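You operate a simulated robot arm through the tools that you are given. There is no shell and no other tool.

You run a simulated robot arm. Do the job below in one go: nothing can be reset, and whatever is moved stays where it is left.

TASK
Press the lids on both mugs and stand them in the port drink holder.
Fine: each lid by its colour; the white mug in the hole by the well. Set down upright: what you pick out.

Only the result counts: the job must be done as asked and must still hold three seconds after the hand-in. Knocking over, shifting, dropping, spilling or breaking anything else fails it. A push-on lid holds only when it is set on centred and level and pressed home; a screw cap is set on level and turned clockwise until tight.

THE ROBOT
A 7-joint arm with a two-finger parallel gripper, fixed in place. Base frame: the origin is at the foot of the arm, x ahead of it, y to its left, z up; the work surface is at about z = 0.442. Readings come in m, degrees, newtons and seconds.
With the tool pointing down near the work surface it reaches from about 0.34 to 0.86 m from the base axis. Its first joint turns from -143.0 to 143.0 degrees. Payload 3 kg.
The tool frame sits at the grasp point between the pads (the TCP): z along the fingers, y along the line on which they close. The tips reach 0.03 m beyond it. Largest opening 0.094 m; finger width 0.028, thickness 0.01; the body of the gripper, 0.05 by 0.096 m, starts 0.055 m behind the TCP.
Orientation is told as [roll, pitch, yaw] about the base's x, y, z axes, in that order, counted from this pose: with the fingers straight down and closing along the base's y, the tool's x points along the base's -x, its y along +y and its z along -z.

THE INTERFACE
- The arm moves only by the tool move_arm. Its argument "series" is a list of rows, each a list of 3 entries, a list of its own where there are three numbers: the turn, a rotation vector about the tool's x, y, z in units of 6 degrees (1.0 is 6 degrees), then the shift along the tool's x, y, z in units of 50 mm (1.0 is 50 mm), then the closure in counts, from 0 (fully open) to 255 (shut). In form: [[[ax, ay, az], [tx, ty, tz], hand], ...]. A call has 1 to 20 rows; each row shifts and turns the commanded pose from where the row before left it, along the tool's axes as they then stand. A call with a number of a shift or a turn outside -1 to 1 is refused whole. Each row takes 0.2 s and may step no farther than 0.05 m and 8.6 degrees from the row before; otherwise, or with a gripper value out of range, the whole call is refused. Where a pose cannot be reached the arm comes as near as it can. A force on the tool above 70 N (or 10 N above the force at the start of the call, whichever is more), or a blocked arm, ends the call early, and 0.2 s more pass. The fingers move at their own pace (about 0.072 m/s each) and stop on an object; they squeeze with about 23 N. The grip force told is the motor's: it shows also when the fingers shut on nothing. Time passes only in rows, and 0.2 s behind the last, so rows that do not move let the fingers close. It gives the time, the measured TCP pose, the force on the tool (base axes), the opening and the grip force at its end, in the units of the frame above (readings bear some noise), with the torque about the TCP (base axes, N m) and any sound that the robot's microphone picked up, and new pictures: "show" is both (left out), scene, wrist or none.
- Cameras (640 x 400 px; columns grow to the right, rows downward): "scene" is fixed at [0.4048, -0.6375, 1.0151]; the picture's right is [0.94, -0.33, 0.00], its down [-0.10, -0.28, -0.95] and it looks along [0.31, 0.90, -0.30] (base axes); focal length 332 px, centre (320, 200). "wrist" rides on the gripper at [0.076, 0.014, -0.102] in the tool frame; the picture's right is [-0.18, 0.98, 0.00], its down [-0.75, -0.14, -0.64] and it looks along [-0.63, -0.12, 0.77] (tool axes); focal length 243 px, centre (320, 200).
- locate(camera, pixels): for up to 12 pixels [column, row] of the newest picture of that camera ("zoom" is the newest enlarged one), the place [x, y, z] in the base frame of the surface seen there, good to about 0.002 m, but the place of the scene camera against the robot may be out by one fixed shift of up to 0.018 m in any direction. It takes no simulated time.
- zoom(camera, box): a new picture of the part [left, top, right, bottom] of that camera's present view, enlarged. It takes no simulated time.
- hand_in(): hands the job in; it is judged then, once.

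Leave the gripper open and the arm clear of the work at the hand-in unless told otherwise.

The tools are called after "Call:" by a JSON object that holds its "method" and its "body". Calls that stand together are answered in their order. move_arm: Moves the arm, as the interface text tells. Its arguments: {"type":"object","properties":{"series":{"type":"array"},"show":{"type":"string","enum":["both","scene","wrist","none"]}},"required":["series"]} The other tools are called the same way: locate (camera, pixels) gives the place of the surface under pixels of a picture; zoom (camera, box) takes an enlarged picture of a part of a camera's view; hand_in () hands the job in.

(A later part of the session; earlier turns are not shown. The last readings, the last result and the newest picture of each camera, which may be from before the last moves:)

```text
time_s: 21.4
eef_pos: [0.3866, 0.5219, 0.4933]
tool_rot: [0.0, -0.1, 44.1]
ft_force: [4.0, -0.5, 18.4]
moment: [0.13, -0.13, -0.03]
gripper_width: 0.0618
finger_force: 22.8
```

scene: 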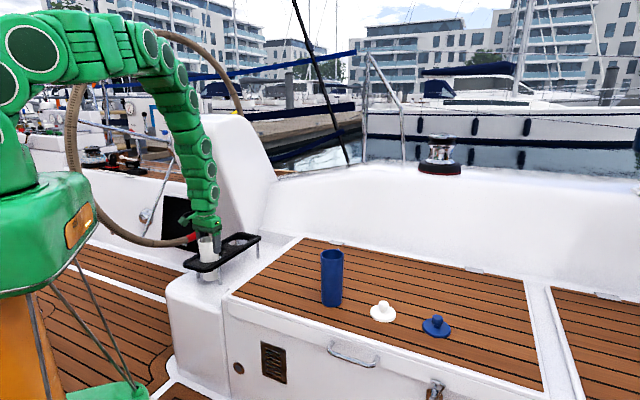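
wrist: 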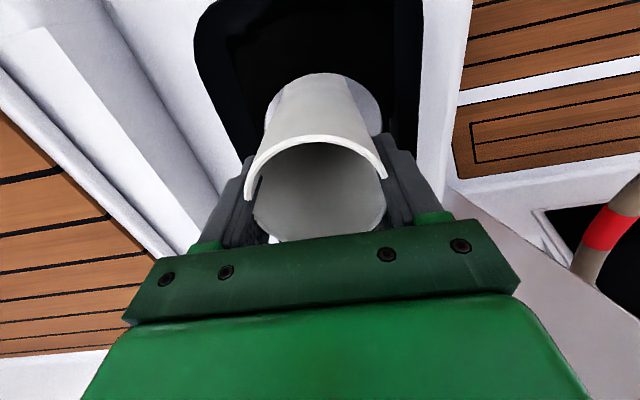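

Contact: 18 N upward at z≈0.4933, so the mug stands on the deck. I ease up 0.8 mm and open partway (the gap to the pedestal is fine), watching it stay upright.

Call:
{"method": "move_arm", "body": {"series": [[[0, 0, 0], [0, 0, -0.016], 255], [[0, 0, 0], [0, 0, 0], 200], [[0, 0, 0], [0, 0, 0], 100], [[0, 0, 0], [0, 0, 0], 0], [[0, 0, 0], [0, 0, 0], 0], [[0, 0, 0], [0, 0, 0], 0]]}}

Call:
{"method": "zoom", "body": {"camera": "scene", "box": [165, 205, 275, 290]}}

```text
time_s: 22.8
eef_pos: [0.3849, 0.522, 0.4932]
tool_rot: [-0.1, 0.0, 44.0]
ft_force: [0.1, 0.7, 0.7]
moment: [0.01, 0.01, 0.01]
gripper_width: 0.0941
finger_force: 0.1
```

scene: 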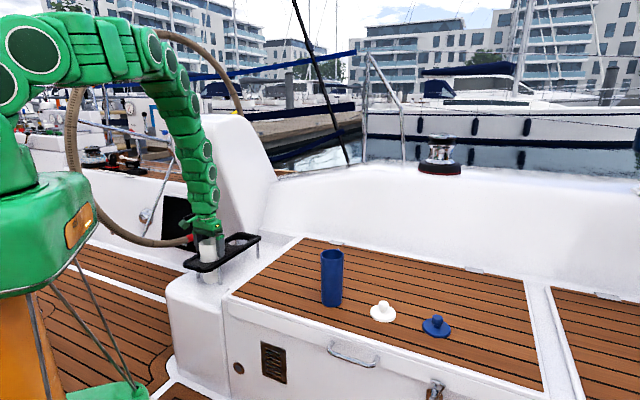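
wrist: 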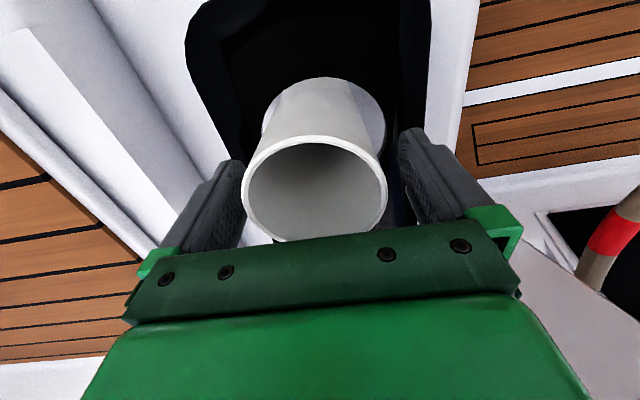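

```text
4.71 times, centred on (220, 248) of scene
```

zoom: 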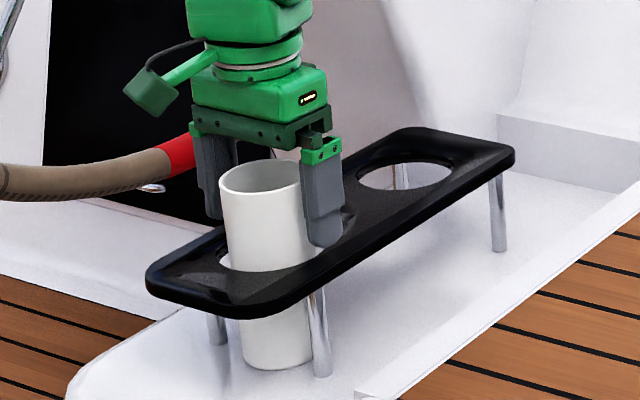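

The white mug stands upright in the inboard hole. I lift straight up 0.2 m and travel to above the blue mug at (0.708,0.130).

Call:
{"method": "move_arm", "body": {"series": [[[0, 0, 0], [0, 0, -0.5], 0], [[0, 0, 0], [0, 0, -0.8], 0], [[0, 0, 0], [0, 0, -0.9], 0], [[0, 0, 0], [0, 0, -0.9], 0], [[0, 0, 0], [0, 0, -0.9], 0], [[0, 0, 0], [0.0753, -0.923, 0], 0], [[0, 0, 0], [0.0753, -0.923, 0], 0], [[0, 0, 0], [0.0753, -0.923, 0], 0], [[0, 0, 0], [0.0753, -0.923, 0], 0], [[0, 0, 0], [0.0753, -0.923, 0], 0], [[0, 0, 0], [0.0753, -0.923, 0], 0], [[0, 0, 0], [0.0753, -0.923, 0], 0], [[0, 0, 0], [0.0753, -0.923, 0], 0], [[0, 0, 0], [0.0753, -0.923, 0], 0], [[0, 0, 0], [0.0753, -0.923, 0], 0], [[0, 0, 0], [0.0753, -0.923, 0], 0], [[0, 0, 0], [0, 0, 0], 0], [[0, 0, 0], [0, 0, 0], 0]]}}

Call:
{"method": "zoom", "body": {"camera": "wrist", "box": [240, 50, 400, 180]}}

Call:
{"method": "zoom", "body": {"camera": "scene", "box": [165, 205, 275, 290]}}

```text
time_s: 26.6
eef_pos: [0.7055, 0.1261, 0.6966]
tool_rot: [0.0, 0.1, 44.0]
ft_force: [-0.1, -0.8, -0.1]
moment: [0.03, 0.01, 0.01]
gripper_width: 0.0938
finger_force: 0.1
```

scene: 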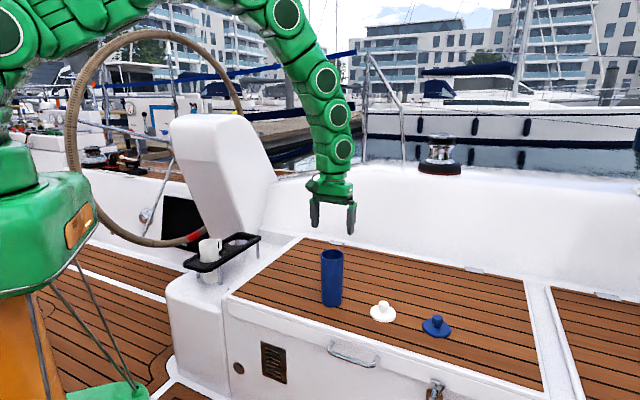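
wrist: 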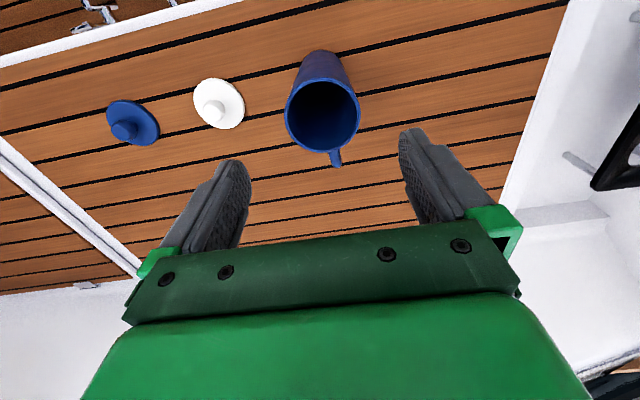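

```text
3.08 times, centred on (320, 115) of wrist
```

zoom: 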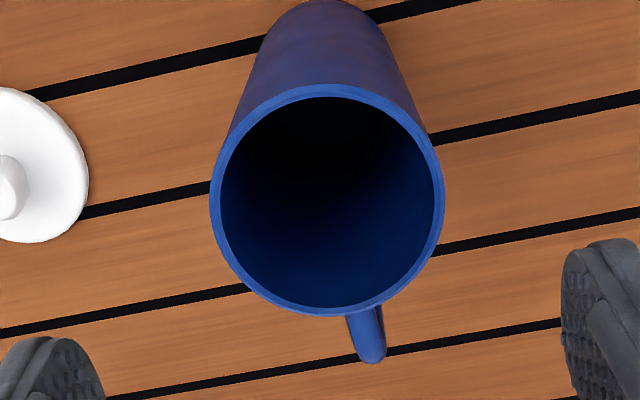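

```text
4.71 times, centred on (220, 248) of scene
```

zoom: 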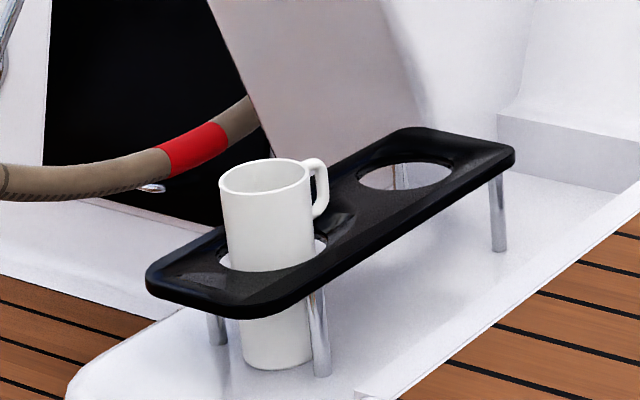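

The white mug stands well in the inboard hole. The blue mug's handle points at azimuth ≈52°, so I yaw 6° more, then lower to TCP z≈0.577 around the blue mug.

Call:
{"method": "move_arm", "body": {"series": [[[0, 0, -1], [0, 0, 0], 0], [[0, 0, 0], [0, 0, 0.584], 0], [[0, 0, 0], [0, 0, 0.584], 0], [[0, 0, 0], [0, 0, 0.584], 0], [[0, 0, 0], [0, 0, 0.584], 0], [[0, 0, 0], [0, 0, 0], 0]]}}

```text
time_s: 28.0
eef_pos: [0.7051, 0.1281, 0.5779]
tool_rot: [0.0, 0.0, 50.1]
ft_force: [-0.1, 0.1, -1.0]
moment: [-0.03, 0.01, 0.02]
gripper_width: 0.0942
finger_force: 0.2
```

scene: 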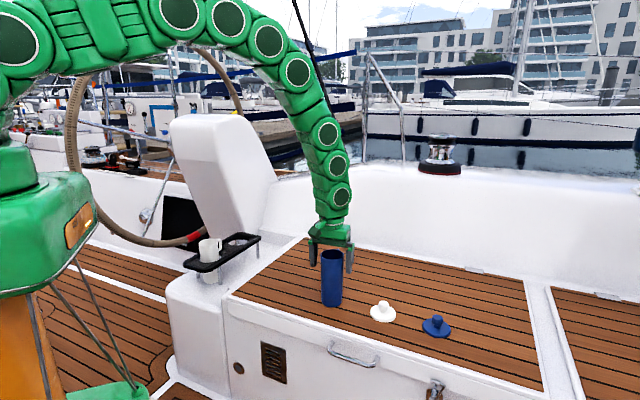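
wrist: 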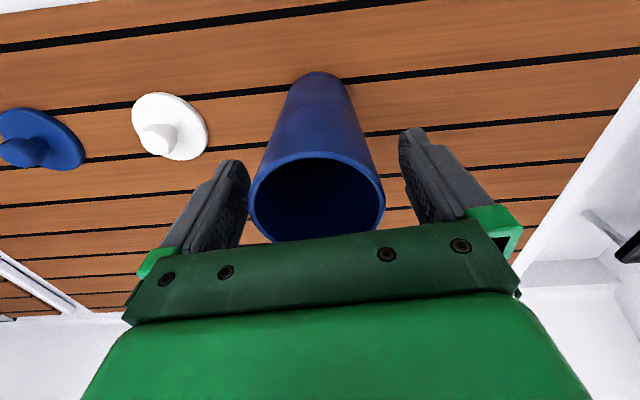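

The blue mug sits between the pads. I close on it and then lift 0.09 m.

Call:
{"method": "move_arm", "body": {"series": [[[0, 0, 0], [0, 0, 0], 255], [[0, 0, 0], [0, 0, 0], 255], [[0, 0, 0], [0, 0, 0], 255], [[0, 0, 0], [0, 0, 0], 255], [[0, 0, 0], [0, 0, -0.3], 255], [[0, 0, 0], [0, 0, -0.5], 255], [[0, 0, 0], [0, 0, -0.5], 255], [[0, 0, 0], [0, 0, -0.5], 255], [[0, 0, 0], [0, 0, 0], 255]]}}

```text
time_s: 30.0
eef_pos: [0.7042, 0.1265, 0.6678]
tool_rot: [0.0, 0.0, 49.9]
ft_force: [0.2, 0.0, -2.1]
moment: [0.02, 0.02, -0.01]
gripper_width: 0.0612
finger_force: 22.2
```

scene: 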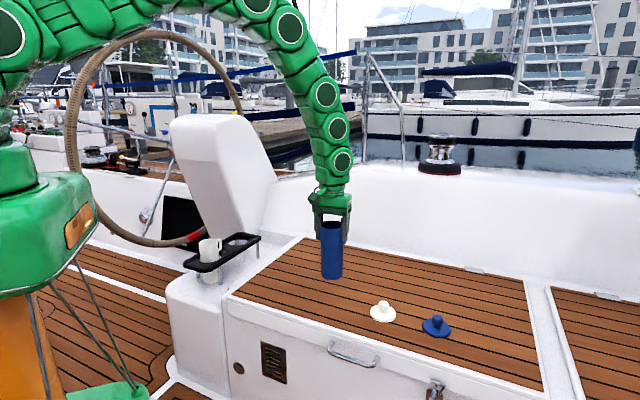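
wrist: 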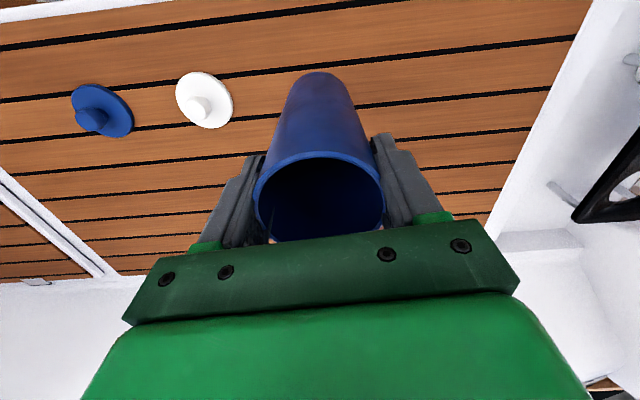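

The blue mug is lifted, weight about 2 N. Before approaching the outboard hole I'll map the pedestal surface near it with the scene camera.

Call:
{"method": "locate", "body": {"camera": "scene", "pixels": [[180, 130], [190, 160], [200, 190], [210, 215], [225, 225], [235, 225], [245, 225], [225, 190], [240, 205], [255, 205], [230, 150], [255, 160]]}}

Call:
{"method": "zoom", "body": {"camera": "scene", "box": [150, 100, 310, 250]}}

```text
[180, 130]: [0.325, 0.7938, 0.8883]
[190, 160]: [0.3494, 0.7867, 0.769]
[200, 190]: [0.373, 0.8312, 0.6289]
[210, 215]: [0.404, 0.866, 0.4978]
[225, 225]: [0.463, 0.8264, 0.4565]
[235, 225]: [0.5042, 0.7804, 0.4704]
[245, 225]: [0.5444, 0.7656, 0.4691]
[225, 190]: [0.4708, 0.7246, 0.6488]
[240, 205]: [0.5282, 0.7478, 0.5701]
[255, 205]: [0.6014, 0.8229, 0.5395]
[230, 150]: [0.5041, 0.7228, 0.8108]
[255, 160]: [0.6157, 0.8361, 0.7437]
```

```text
2.67 times, centred on (230, 175) of scene
```

zoom: 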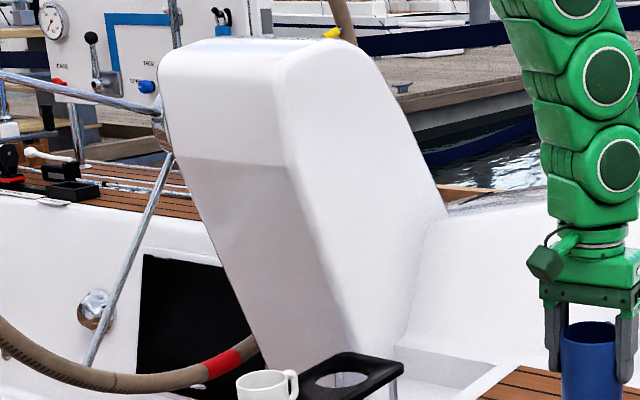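

The pedestal's front face stands about 0.05 m behind the hole axis, but only outboard of the hole at low height, so I'll come in low from the bench side with yaw ≈60° for clearance. First: rotate 10°, then carry most of the way.

Call:
{"method": "move_arm", "body": {"series": [[[0, 0, -0.833], [0, 0, 0], 255], [[0, 0, -0.834], [0, 0, 0], 255], [[0, 0, 0], [-0.255, 0.337, 0], 255], [[0, 0, 0], [-0.5097, 0.674, 0], 255], [[0, 0, 0], [-0.5097, 0.674, 0], 255], [[0, 0, 0], [-0.5097, 0.674, 0], 255], [[0, 0, 0], [-0.5097, 0.674, 0], 255], [[0, 0, 0], [-0.5097, 0.674, 0], 255], [[0, 0, 0], [-0.5097, 0.674, 0], 255], [[0, 0, 0], [-0.5097, 0.674, 0], 255], [[0, 0, 0], [-0.5097, 0.674, 0], 255], [[0, 0, 0], [-0.5097, 0.674, 0], 255], [[0, 0, 0], [-0.255, 0.337, 0], 255], [[0, 0, 0], [0, 0, 0.4], 255], [[0, 0, 0], [0, 0, 0.4], 255], [[0, 0, 0], [0, 0, 0.3], 255], [[0, 0, 0], [0, 0, 0], 255]]}}

Call:
{"method": "zoom", "body": {"camera": "scene", "box": [150, 130, 310, 290]}}

```text
time_s: 33.6
eef_pos: [0.5429, 0.5178, 0.612]
tool_rot: [0.0, 0.0, 60.1]
ft_force: [0.5, 0.1, -0.2]
moment: [0.0, 0.01, -0.02]
gripper_width: 0.0
finger_force: 23.2
```

scene: 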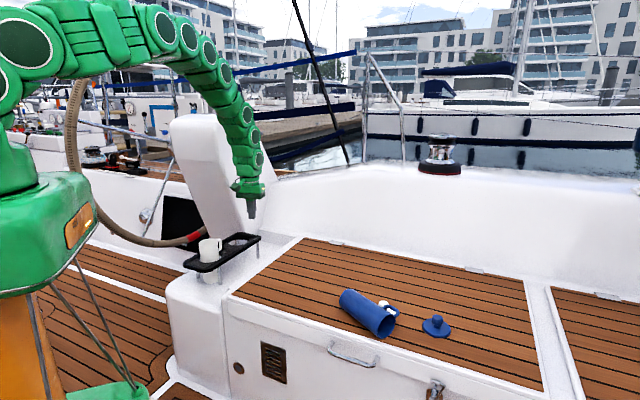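
wrist: 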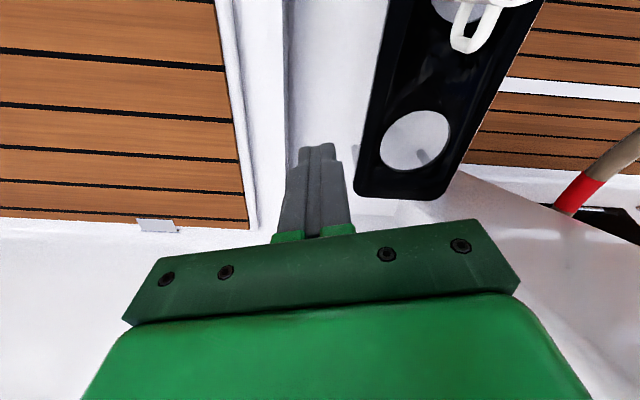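

```text
2.50 times, centred on (230, 210) of scene
```

zoom: 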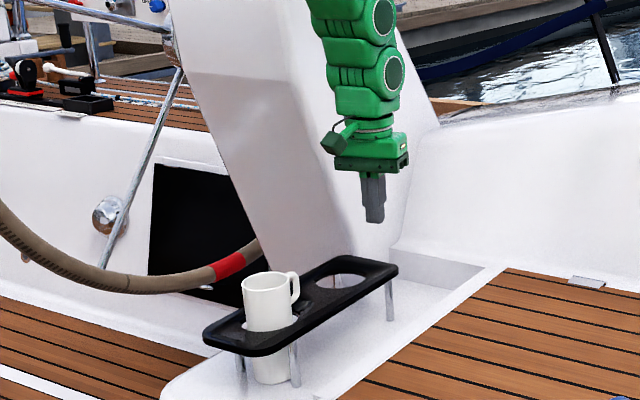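

The blue mug slipped out on the way: the gripper is shut on nothing, and the scene shows the mug lying on the bench at about (368,313) next to the white lid. I'll look closely before doing anything.

Call:
{"method": "zoom", "body": {"camera": "scene", "box": [310, 270, 470, 370]}}

Call:
{"method": "locate", "body": {"camera": "scene", "pixels": [[345, 297], [360, 310], [378, 322], [390, 325], [374, 333], [385, 303], [392, 310], [436, 320], [436, 333], [352, 293], [395, 318], [380, 330]]}}

```text
4.00 times, centred on (390, 320) of scene
```

zoom: 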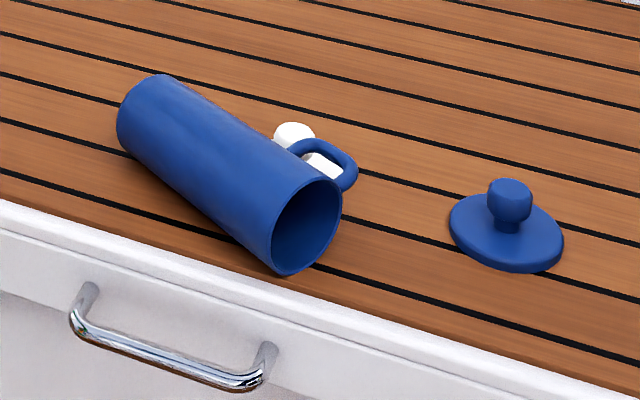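

```text
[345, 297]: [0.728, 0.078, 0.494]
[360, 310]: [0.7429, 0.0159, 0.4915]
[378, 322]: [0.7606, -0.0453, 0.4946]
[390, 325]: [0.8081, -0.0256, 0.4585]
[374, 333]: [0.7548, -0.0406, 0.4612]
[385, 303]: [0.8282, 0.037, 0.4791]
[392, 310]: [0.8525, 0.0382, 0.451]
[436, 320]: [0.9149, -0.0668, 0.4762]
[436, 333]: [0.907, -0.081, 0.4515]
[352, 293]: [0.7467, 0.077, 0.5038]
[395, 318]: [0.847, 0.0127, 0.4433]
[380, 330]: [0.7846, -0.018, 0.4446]
```

The mug lies on its side, mouth toward the bench front, its handle over the white lid's disc. I open the gripper, rise, turn back to yaw 0, and return for a close look.

Call:
{"method": "move_arm", "body": {"series": [[[0, 0, 0], [0, 0, -0.88], 0], [[0, 0, 0], [0, 0, -0.88], 0], [[0, 0, 1], [0, 0, 0], 0], [[0, 0, 1], [0, 0, 0], 0], [[0, 0, 1], [0, 0, 0], 0], [[0, 0, 1], [0, 0, 0], 0], [[0, 0, 1], [0, 0, 0], 0], [[0, 0, 1], [0, 0, 0], 0], [[0, 0, 1], [0, 0, 0], 0], [[0, 0, 1], [0, 0, 0], 0], [[0, 0, 1], [0, 0, 0], 0], [[0, 0, 1], [0, 0, 0], 0]], "show": "none"}}

Call:
{"method": "move_arm", "body": {"series": [[[0, 0, 0], [-0.139, -0.889, 0], 0], [[0, 0, 0], [-0.139, -0.889, 0], 0], [[0, 0, 0], [-0.139, -0.889, 0], 0], [[0, 0, 0], [-0.139, -0.889, 0], 0], [[0, 0, 0], [-0.139, -0.889, 0], 0], [[0, 0, 0], [-0.139, -0.889, 0], 0], [[0, 0, 0], [-0.139, -0.889, 0], 0], [[0, 0, 0], [-0.139, -0.889, 0], 0], [[0, 0, 0], [-0.139, -0.889, 0], 0], [[0, 0, 0], [-0.139, -0.889, 0], 0], [[0, 0, 0], [-0.139, -0.889, 0], 0], [[0, 0, 0], [0, 0, 0], 0]]}}

Call:
{"method": "zoom", "body": {"camera": "wrist", "box": [220, 60, 420, 220]}}

```text
time_s: 36.2
eef_pos: [0.5437, 0.5162, 0.6999]
tool_rot: [0.0, -0.1, -0.1]
ft_force: [0.3, -0.2, 0.2]
moment: [-0.01, 0.01, 0.02]
gripper_width: 0.0942
finger_force: 0.1
```

```text
time_s: 38.8
eef_pos: [0.6236, 0.0293, 0.7021]
tool_rot: [0.0, -0.1, 0.0]
ft_force: [0.0, 0.1, -1.0]
moment: [0.03, 0.03, 0.0]
gripper_width: 0.0942
finger_force: 0.0
```

scene: 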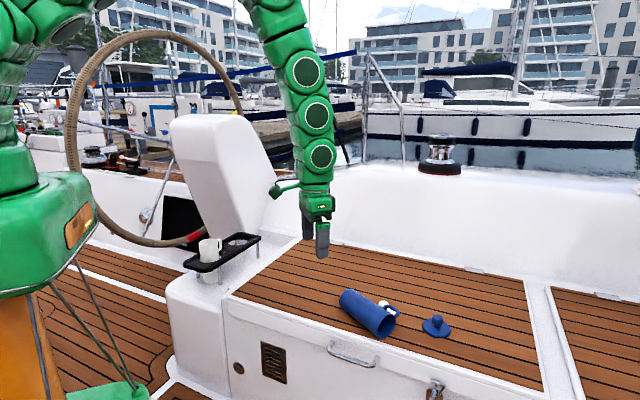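
wrist: 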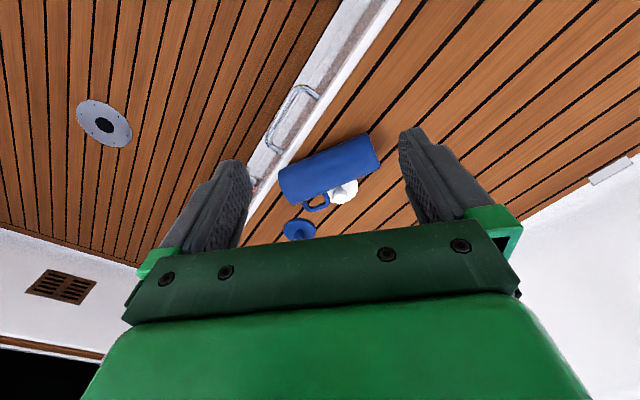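

```text
2.50 times, centred on (320, 140) of wrist
```

zoom: 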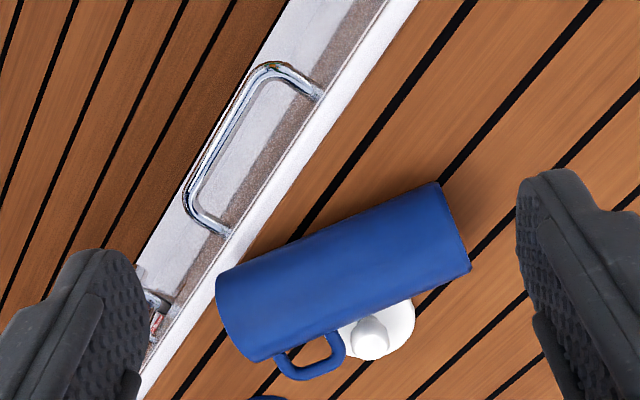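

I'm measuring the lying mug's axis, handle and the white lid in this zoomed picture.

Call:
{"method": "locate", "body": {"camera": "zoom", "pixels": [[446, 230], [400, 245], [345, 265], [290, 285], [235, 305], [435, 186], [468, 268], [222, 275], [260, 358], [375, 330], [310, 375], [400, 330]]}}

Call:
{"method": "zoom", "body": {"camera": "wrist", "box": [265, 130, 385, 220]}}

```text
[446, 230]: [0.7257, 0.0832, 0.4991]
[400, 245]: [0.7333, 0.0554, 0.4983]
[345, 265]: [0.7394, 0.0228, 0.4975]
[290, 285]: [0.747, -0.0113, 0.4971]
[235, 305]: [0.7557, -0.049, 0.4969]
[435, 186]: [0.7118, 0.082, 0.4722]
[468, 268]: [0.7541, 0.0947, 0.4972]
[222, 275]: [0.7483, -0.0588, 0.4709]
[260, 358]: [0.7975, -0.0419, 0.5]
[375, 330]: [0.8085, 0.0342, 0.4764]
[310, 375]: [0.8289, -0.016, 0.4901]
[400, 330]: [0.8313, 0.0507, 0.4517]
```

```text
4.44 times, centred on (325, 175) of wrist
```

zoom: 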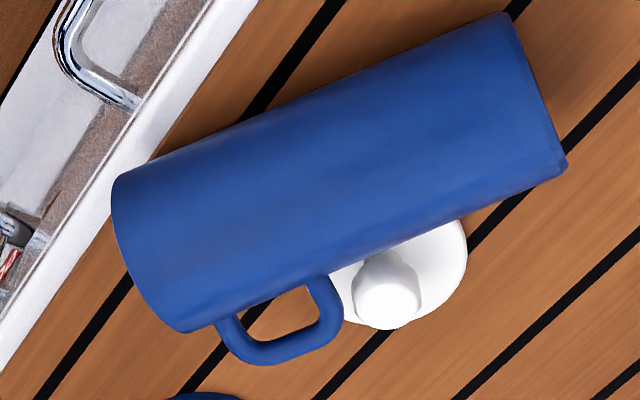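

The mug's axis runs from its base near (0.744,0.089) to its mouth near (0.780,-0.052), leaning against the lid's edge. I'm sampling two cross-sections to fix the axis precisely.

Call:
{"method": "locate", "body": {"camera": "zoom", "pixels": [[473, 32], [483, 60], [493, 88], [503, 116], [513, 144], [522, 170], [230, 145], [245, 180], [260, 215], [275, 250], [288, 280], [150, 165]]}}

Call:
{"method": "locate", "body": {"camera": "zoom", "pixels": [[508, 14], [560, 168], [540, 95], [115, 185], [185, 330], [135, 260], [265, 355], [335, 310], [215, 325], [388, 285], [395, 320], [420, 290]]}}

```text
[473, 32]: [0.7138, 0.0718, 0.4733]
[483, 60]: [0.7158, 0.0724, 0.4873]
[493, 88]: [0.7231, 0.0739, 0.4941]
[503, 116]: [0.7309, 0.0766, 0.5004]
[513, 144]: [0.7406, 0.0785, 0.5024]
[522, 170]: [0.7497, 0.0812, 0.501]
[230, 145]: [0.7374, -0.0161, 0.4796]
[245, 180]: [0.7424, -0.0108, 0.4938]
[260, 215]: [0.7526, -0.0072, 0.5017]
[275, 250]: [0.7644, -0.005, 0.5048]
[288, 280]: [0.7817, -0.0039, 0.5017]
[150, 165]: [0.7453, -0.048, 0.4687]
```

```text
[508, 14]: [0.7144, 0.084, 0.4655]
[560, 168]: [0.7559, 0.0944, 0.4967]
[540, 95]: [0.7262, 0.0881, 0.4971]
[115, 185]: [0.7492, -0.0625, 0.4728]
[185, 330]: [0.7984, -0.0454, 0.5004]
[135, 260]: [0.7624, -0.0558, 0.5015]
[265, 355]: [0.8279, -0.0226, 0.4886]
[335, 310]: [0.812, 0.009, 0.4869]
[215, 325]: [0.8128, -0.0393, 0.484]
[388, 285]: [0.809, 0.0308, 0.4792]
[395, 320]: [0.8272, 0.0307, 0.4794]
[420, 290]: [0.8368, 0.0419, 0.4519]
```

I have a plan to right it. I grip the lower body (33 mm from the base, clear of lid and handle) with the tool tilted 35° toward the mug's base. Then I lift and rotate the tool 90° about the closing axis so the mouth points up, and set it down on its base. First I rotate in free space: yaw −75°, then tilt +35°.

Call:
{"method": "move_arm", "body": {"series": [[[0, 0, 1], [0, 0, 0], 38], [[0, 0, 1], [0, 0, 0], 38], [[0, 0, 1], [0, 0, 0], 38], [[0, 0, 1], [0, 0, 0], 38], [[0, 0, 1], [0, 0, 0], 38], [[0, 0, 1], [0, 0, 0], 38], [[0, 0, 1], [0, 0, 0], 38], [[0, 0, 1], [0, 0, 0], 38], [[0, 0, 1], [0, 0, 0], 38], [[0, 0, 1], [0, 0, 0], 38], [[0, 0, 1], [0, 0, 0], 38], [[0, 0, 1], [0, 0, 0], 38], [[0, 0, 0.5], [0, 0, 0], 38], [[0, 0.972, 0], [0, 0, 0], 38], [[0, 0.972, 0], [0, 0, 0], 38], [[0, 0.972, 0], [0, 0, 0], 38], [[0, 0.972, 0], [0, 0, 0], 38], [[0, 0.972, 0], [0, 0, 0], 38], [[0, 0.973, 0], [0, 0, 0], 38], [[0, 0, 0], [0, 0, 0], 38]]}}

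```text
time_s: 43.0
eef_pos: [0.62, 0.0297, 0.7007]
tool_rot: [0.0, 35.2, -74.9]
ft_force: [-0.7, 0.1, 0.0]
moment: [-0.02, -0.01, 0.03]
gripper_width: 0.0798
finger_force: 0.1
```

scene: 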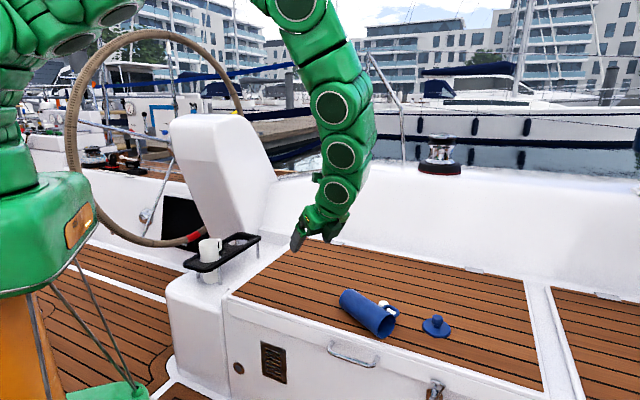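
wrist: 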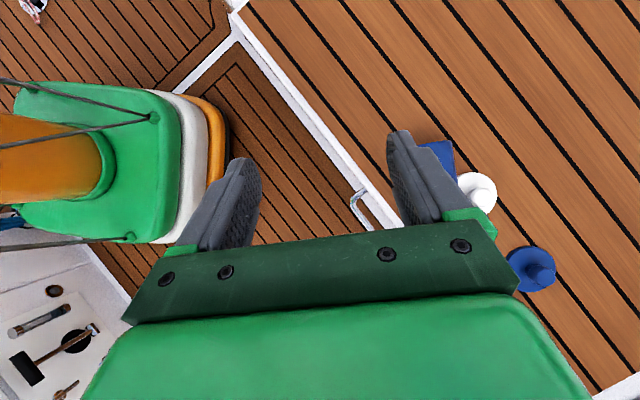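

The pose is reached: pitch 35°, yaw −75°. Next I move to a hover point 0.1 m back along the tool axis from the planned grip at (0.751,0.051,0.485).

Call:
{"method": "move_arm", "body": {"series": [[[0, 0, 0], [-0.5408, 0.5292, 0.272], 38], [[0, 0, 0], [-0.5408, 0.5292, 0.272], 38], [[0, 0, 0], [-0.5408, 0.5292, 0.272], 38], [[0, 0, 0], [-0.5408, 0.5292, 0.272], 38], [[0, 0, 0], [-0.5408, 0.5292, 0.272], 38], [[0, 0, 0], [0, 0, 0], 38], [[0, 0, 0], [0, 0, 0], 38]]}}

Call:
{"method": "zoom", "body": {"camera": "scene", "box": [310, 210, 470, 350]}}

Call:
{"method": "zoom", "body": {"camera": "wrist", "box": [200, 40, 460, 240]}}

```text
time_s: 44.6
eef_pos: [0.7657, -0.0077, 0.5651]
tool_rot: [0.0, 35.0, -75.0]
ft_force: [-0.7, -0.5, -0.4]
moment: [0.02, -0.01, 0.0]
gripper_width: 0.0801
finger_force: 0.0
```

scene: 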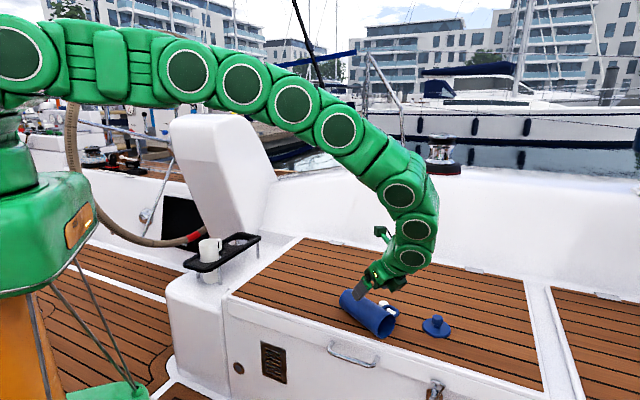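
wrist: 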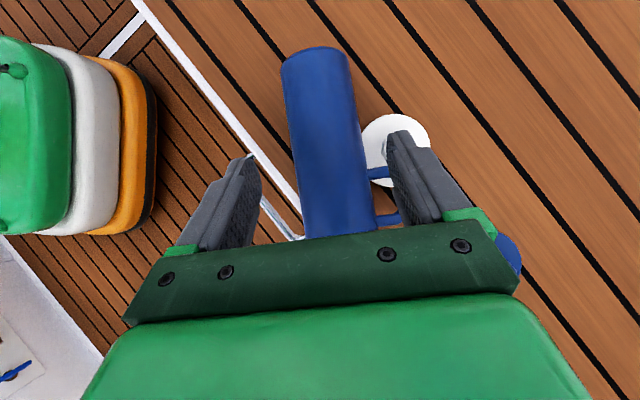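

```text
2.86 times, centred on (390, 280) of scene
```

zoom: 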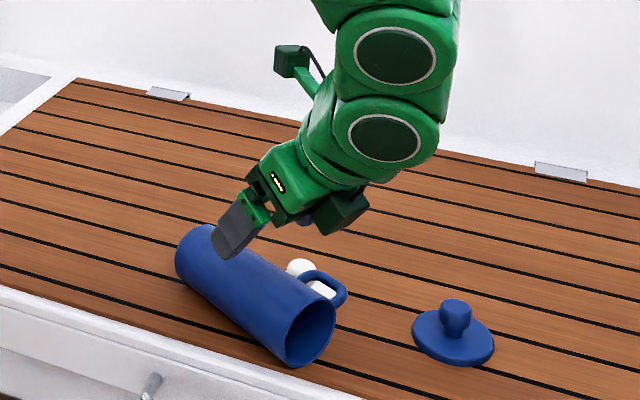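

```text
2.00 times, centred on (330, 140) of wrist
```

zoom: 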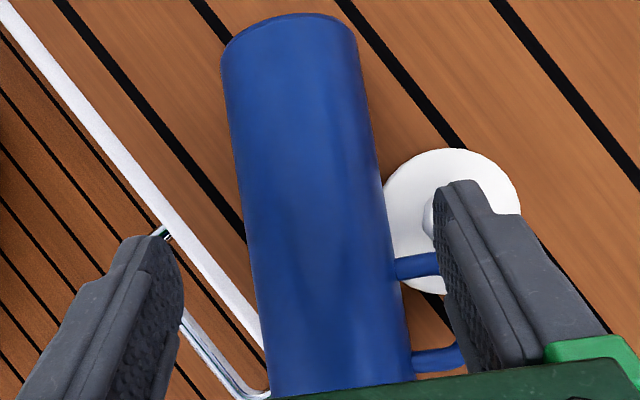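

Both fingers straddle the mug body, and the view matches the plan. I advance 70 mm along the tool axis and check.

Call:
{"method": "move_arm", "body": {"series": [[[0, 0, 0], [0, 0, 0.35], 38], [[0, 0, 0], [0, 0, 0.35], 38], [[0, 0, 0], [0, 0, 0.35], 38], [[0, 0, 0], [0, 0, 0.35], 38], [[0, 0, 0], [0, 0, 0], 38]]}}

Call:
{"method": "zoom", "body": {"camera": "scene", "box": [310, 230, 440, 350]}}

Call:
{"method": "zoom", "body": {"camera": "wrist", "box": [200, 40, 460, 240]}}

```text
time_s: 45.8
eef_pos: [0.7537, 0.032, 0.5091]
tool_rot: [0.1, 35.0, -75.1]
ft_force: [0.7, 0.2, 0.7]
moment: [-0.03, -0.01, 0.04]
gripper_width: 0.0802
finger_force: 0.0
```

scene: 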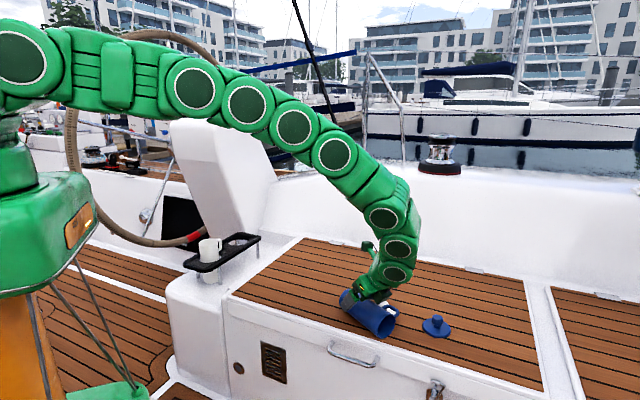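
wrist: 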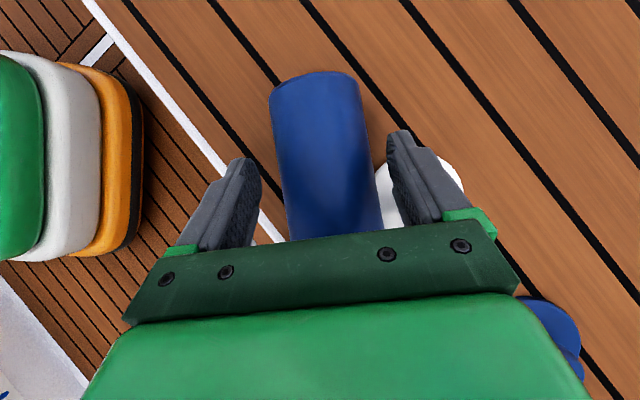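

```text
3.33 times, centred on (375, 290) of scene
```

zoom: 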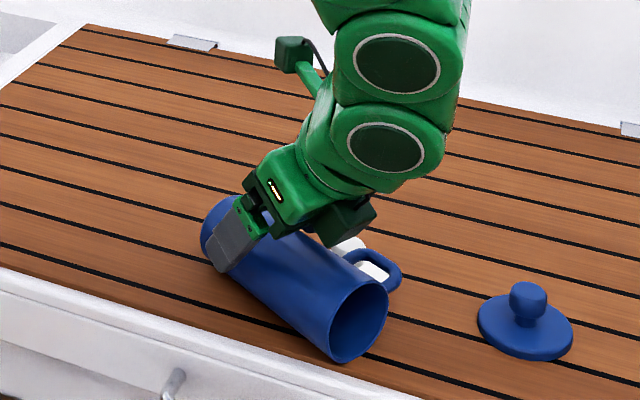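

```text
2.00 times, centred on (330, 140) of wrist
```

zoom: 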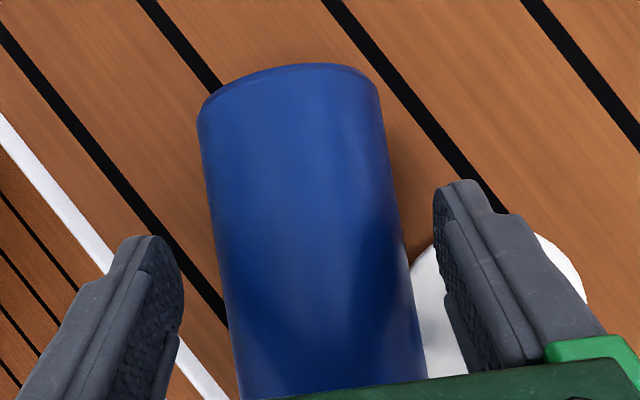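

Alignment is good and there's no contact. I advance the final 30 mm slowly.

Call:
{"method": "move_arm", "body": {"series": [[[0, 0, 0], [0, 0, 0.2], 38], [[0, 0, 0], [0, 0, 0.2], 38], [[0, 0, 0], [0, 0, 0.2], 38], [[0, 0, 0], [0, 0, 0], 38]]}}

Call:
{"method": "zoom", "body": {"camera": "scene", "box": [310, 230, 440, 350]}}

Call:
{"method": "zoom", "body": {"camera": "wrist", "box": [200, 40, 460, 240]}}

```text
time_s: 46.8
eef_pos: [0.7511, 0.0486, 0.4834]
tool_rot: [0.0, 34.9, -75.0]
ft_force: [-0.3, 0.9, 0.1]
moment: [-0.03, 0.03, 0.01]
gripper_width: 0.08
finger_force: 0.1
```

scene: 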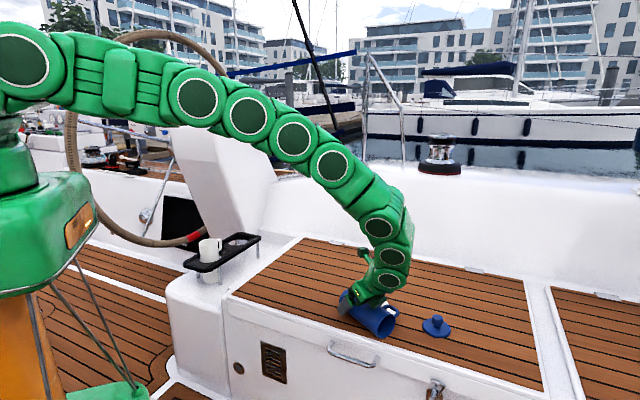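
wrist: 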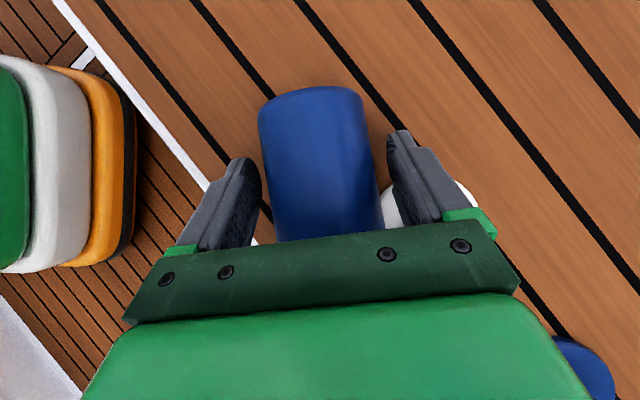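

```text
3.33 times, centred on (375, 290) of scene
```

zoom: 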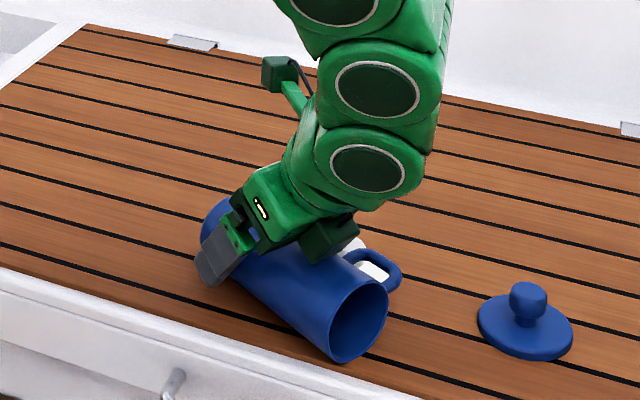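

```text
2.00 times, centred on (330, 140) of wrist
```

zoom: 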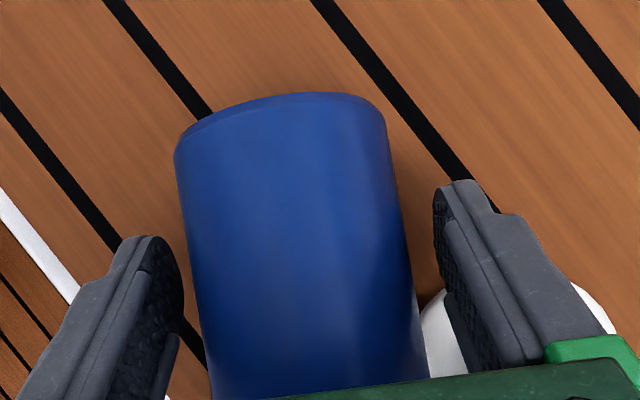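

Mug body is between the pads with similar gaps on both sides. I close and let it settle.

Call:
{"method": "move_arm", "body": {"series": [[[0, 0, 0], [0, 0, 0], 100], [[0, 0, 0], [0, 0, 0], 255], [[0, 0, 0], [0, 0, 0], 255], [[0, 0, 0], [0, 0, 0], 255], [[0, 0, 0], [0, 0, 0], 255]]}}

Call:
{"method": "zoom", "body": {"camera": "scene", "box": [310, 230, 440, 350]}}

```text
time_s: 48.0
eef_pos: [0.7526, 0.0483, 0.4839]
tool_rot: [0.0, 34.9, -75.0]
ft_force: [-0.2, -0.3, 0.2]
moment: [-0.04, 0.01, 0.02]
gripper_width: 0.0626
finger_force: 23.1
```

scene: 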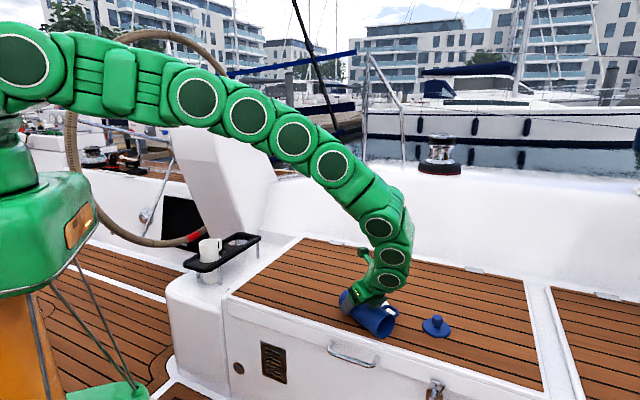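
wrist: 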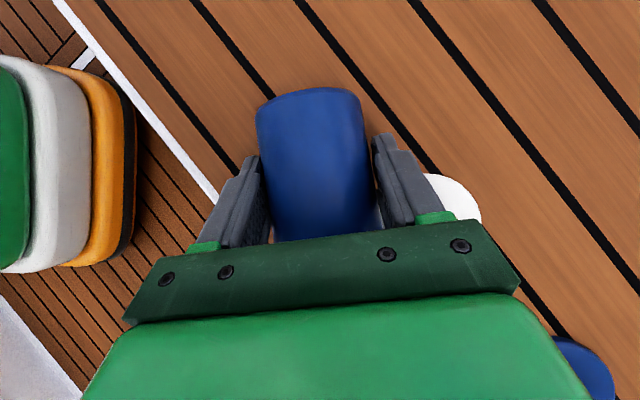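

```text
3.33 times, centred on (375, 290) of scene
```

zoom: 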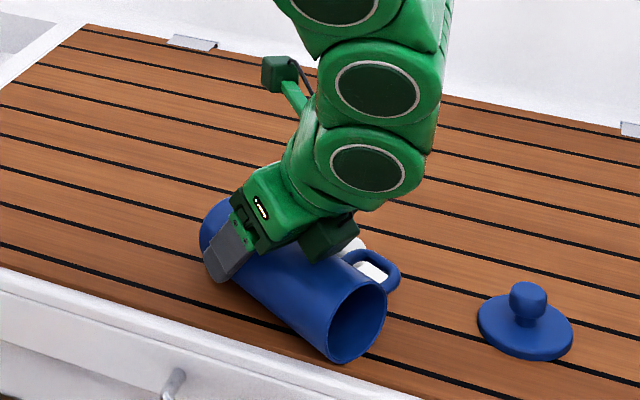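

Gripped: 0.0626 m, 23 N. I lift a trial 20 mm straight up and check that the mug stays aligned in the grip.

Call:
{"method": "move_arm", "body": {"series": [[[0, 0, 0], [0.115, 0, -0.164], 255], [[0, 0, 0], [0.115, 0, -0.164], 255], [[0, 0, 0], [0.115, 0, -0.164], 255], [[0, 0, 0], [0, 0, 0], 255], [[0, 0, 0], [0, 0, 0], 255]]}}

Call:
{"method": "zoom", "body": {"camera": "scene", "box": [310, 230, 440, 350]}}

```text
time_s: 49.2
eef_pos: [0.7531, 0.0481, 0.514]
tool_rot: [-0.1, 35.0, -75.0]
ft_force: [-0.4, 0.3, -1.3]
moment: [0.03, 0.0, 0.03]
gripper_width: 0.0627
finger_force: 22.5
```

scene: 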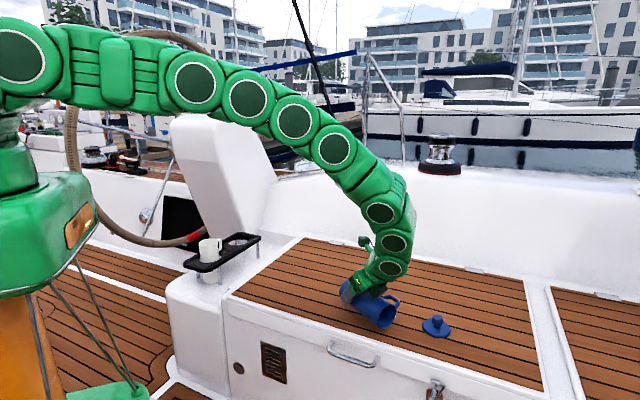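
wrist: 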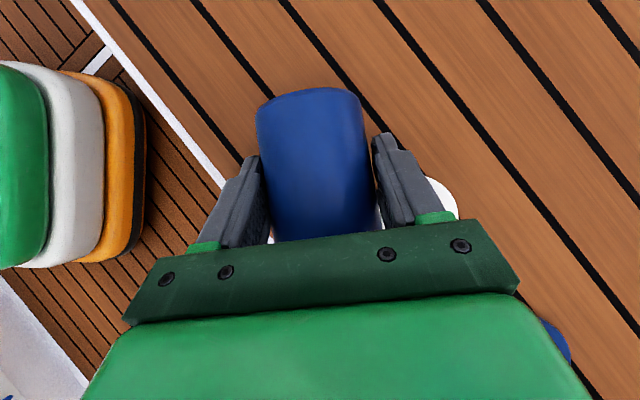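

```text
3.33 times, centred on (375, 290) of scene
```

zoom: 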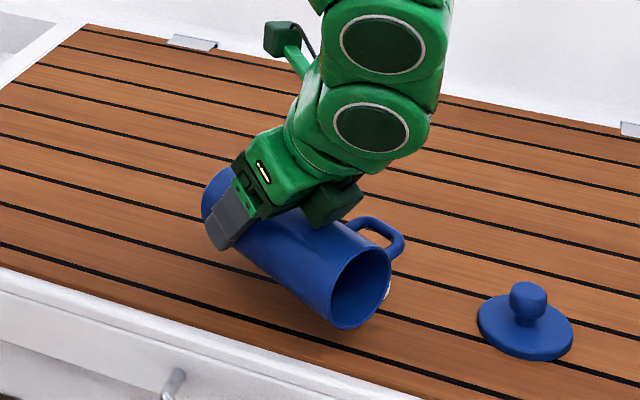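

The mug holds without drooping. I lift another 0.10 m, then begin rotating about the closing axis (−6° per row), checking halfway.

Call:
{"method": "move_arm", "body": {"series": [[[0, 0, 0], [0.172, 0, -0.246], 255], [[0, 0, 0], [0.23, 0, -0.328], 255], [[0, 0, 0], [0.23, 0, -0.328], 255], [[0, 0, 0], [0.23, 0, -0.328], 255], [[0, 0, 0], [0.23, 0, -0.328], 255], [[0, 0, 0], [0.058, 0, -0.082], 255], [[0, -0.5, 0], [0, 0, 0], 255], [[0, -0.8, 0], [0, 0, 0], 255], [[0, -0.8, 0], [0, 0, 0], 255], [[0, -0.8, 0], [0, 0, 0], 255], [[0, -0.8, 0], [0, 0, 0], 255], [[0, -0.8, 0], [0, 0, 0], 255], [[0, -0.8, 0], [0, 0, 0], 255], [[0, -0.5, 0], [0, 0, 0], 255], [[0, 0, 0], [0, 0, 0], 255]]}}

Call:
{"method": "zoom", "body": {"camera": "scene", "box": [280, 180, 440, 320]}}

```text
time_s: 52.4
eef_pos: [0.751, 0.0481, 0.6145]
tool_rot: [0.0, 0.1, -75.0]
ft_force: [-0.3, 0.8, -2.3]
moment: [0.03, -0.02, 0.03]
gripper_width: 0.0621
finger_force: 23.1
```

scene: 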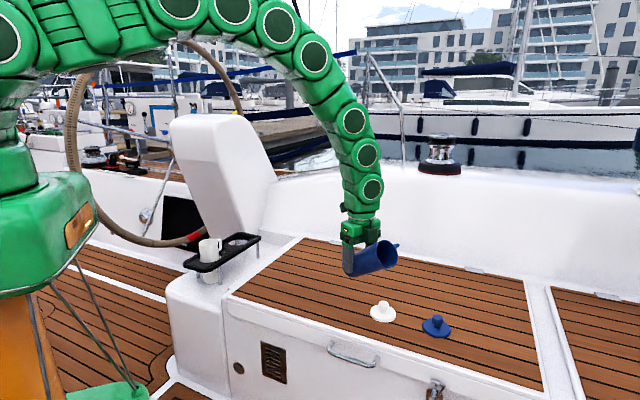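
wrist: 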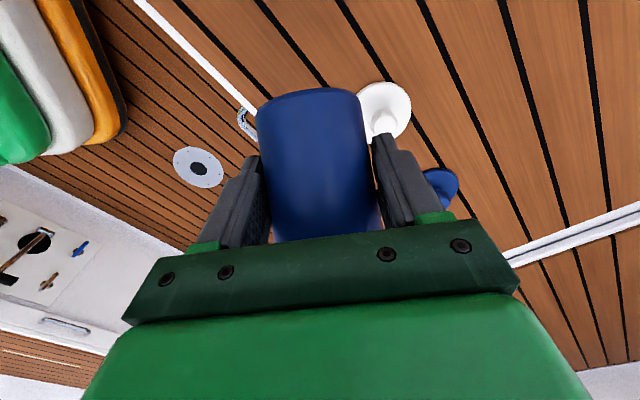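

```text
2.86 times, centred on (360, 250) of scene
```

zoom: 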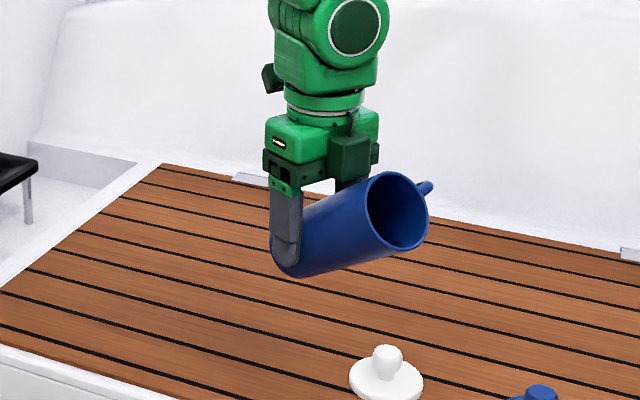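

Halfway there: the tool is vertical and the mug tilts mouth-up, held firmly. I continue rotating the remaining 55°.

Call:
{"method": "move_arm", "body": {"series": [[[0, -0.5, 0], [0, 0, 0], 255], [[0, -0.9, 0], [0, 0, 0], 255], [[0, -0.9, 0], [0, 0, 0], 255], [[0, -0.9, 0], [0, 0, 0], 255], [[0, -0.9, 0], [0, 0, 0], 255], [[0, -0.9, 0], [0, 0, 0], 255], [[0, -0.9, 0], [0, 0, 0], 255], [[0, -0.9, 0], [0, 0, 0], 255], [[0, -0.9, 0], [0, 0, 0], 255], [[0, -0.9, 0], [0, 0, 0], 255], [[0, -0.567, 0], [0, 0, 0], 255], [[0, 0, 0], [0, 0, 0], 255], [[0, 0, 0], [0, 0, 0], 255]]}}

Call:
{"method": "zoom", "body": {"camera": "scene", "box": [280, 180, 440, 320]}}

```text
time_s: 55.2
eef_pos: [0.7538, 0.048, 0.6151]
tool_rot: [0.0, -54.9, -75.0]
ft_force: [-0.5, -0.2, -1.9]
moment: [0.0, 0.01, 0.01]
gripper_width: 0.0622
finger_force: 23.1
```

scene: 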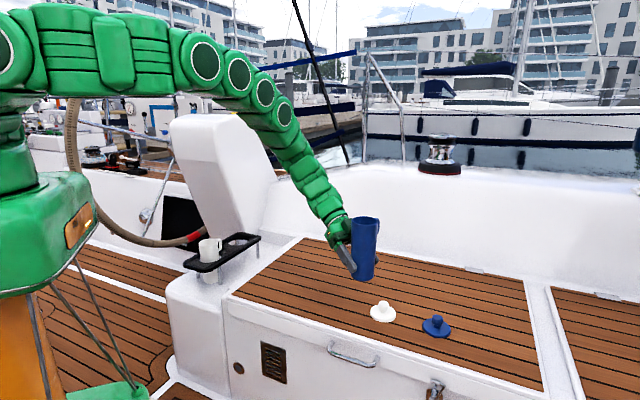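
wrist: 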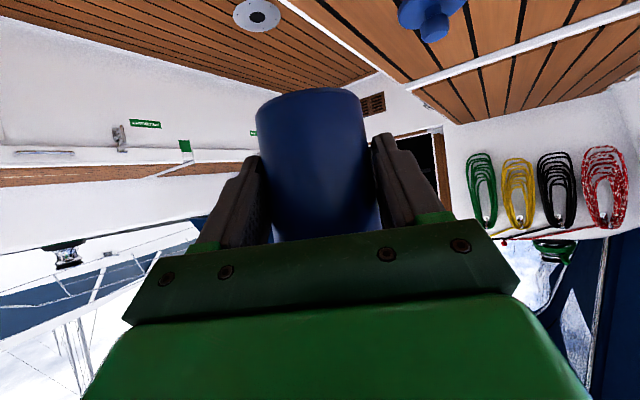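

```text
2.86 times, centred on (360, 250) of scene
```

zoom: 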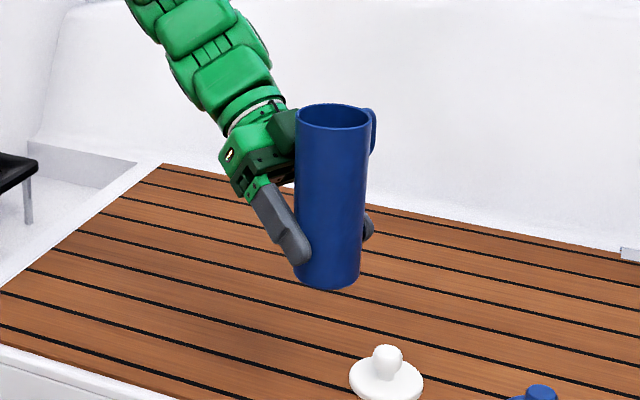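

The mug is now upright in the grip. I move it to a free spot on the bench near (0.66,0.19), then lower to about 6 mm above the surface.

Call:
{"method": "move_arm", "body": {"series": [[[0, 0, 0], [0.163, -0.087, -0.233], 255], [[0, 0, 0], [0.326, -0.174, -0.466], 255], [[0, 0, 0], [0.326, -0.174, -0.466], 255], [[0, 0, 0], [0.326, -0.174, -0.466], 255], [[0, 0, 0], [0.326, -0.174, -0.466], 255], [[0, 0, 0], [0.326, -0.174, -0.466], 255], [[0, 0, 0], [0.163, -0.087, -0.233], 255], [[0, 0, 0], [0.197, 0, 0.138], 255], [[0, 0, 0], [0.393, 0, 0.2755], 255], [[0, 0, 0], [0.393, 0, 0.2755], 255], [[0, 0, 0], [0.393, 0, 0.2755], 255], [[0, 0, 0], [0.393, 0, 0.2755], 255], [[0, 0, 0], [0.197, 0, 0.138], 255], [[0, 0, 0], [0, 0, 0], 255]]}}

Call:
{"method": "zoom", "body": {"camera": "scene", "box": [240, 200, 400, 330]}}

```text
time_s: 58.2
eef_pos: [0.6573, 0.2009, 0.4954]
tool_rot: [0.0, -54.7, -74.9]
ft_force: [-0.3, 0.0, -1.8]
moment: [-0.01, 0.0, 0.02]
gripper_width: 0.0623
finger_force: 22.8
```

scene: 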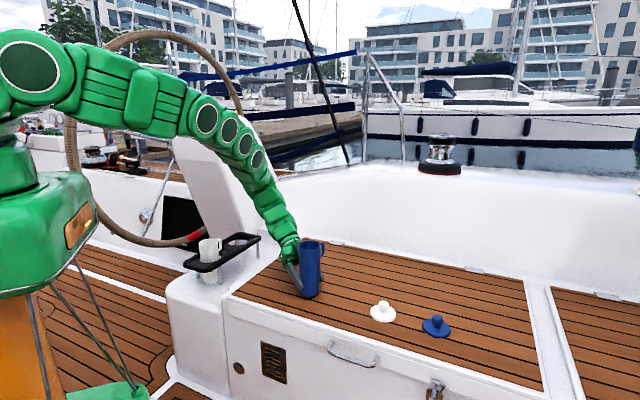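
wrist: 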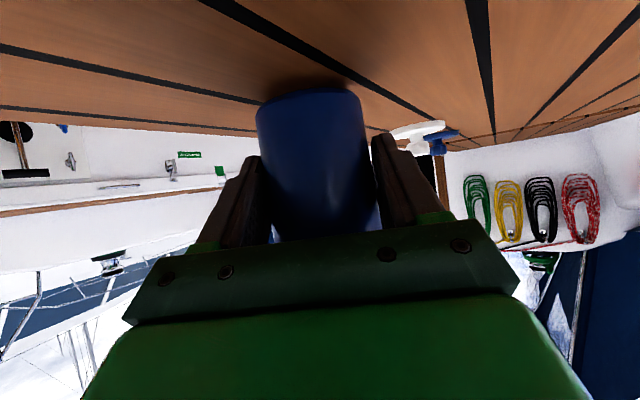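

```text
3.08 times, centred on (320, 265) of scene
```

zoom: 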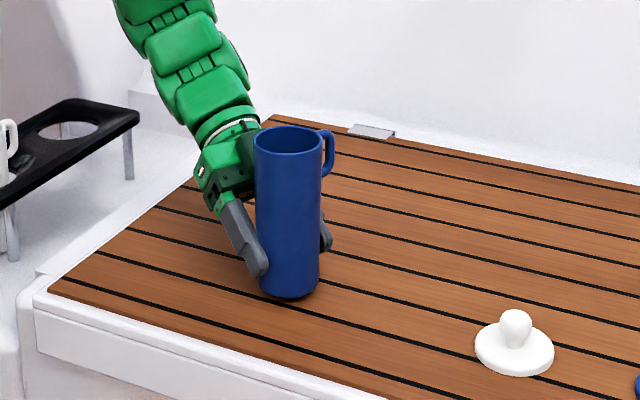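

The mug hangs upright just above the bench. I lower in 2–3 mm steps until touch.

Call:
{"method": "move_arm", "body": {"series": [[[0, 0, 0], [0.049, 0, 0.0344], 255], [[0, 0, 0], [0.049, 0, 0.0344], 255], [[0, 0, 0], [0, 0, 0], 255]], "show": "none"}}

Call:
{"method": "move_arm", "body": {"series": [[[0, 0, 0], [0.033, 0, 0.023], 255], [[0, 0, 0], [0, 0, 0], 255]], "show": "none"}}

```text
time_s: 59.0
eef_pos: [0.6574, 0.2012, 0.4893]
tool_rot: [0.0, -54.8, -75.0]
ft_force: [0.3, -0.6, -1.9]
moment: [0.02, 0.0, -0.03]
gripper_width: 0.0621
finger_force: 22.7
```

```text
time_s: 59.6
eef_pos: [0.6576, 0.2001, 0.487]
tool_rot: [0.1, -54.9, -75.2]
ft_force: [-1.9, -2.9, 10.3]
moment: [-0.03, 0.0, -0.02]
gripper_width: 0.0622
finger_force: 23.0
```

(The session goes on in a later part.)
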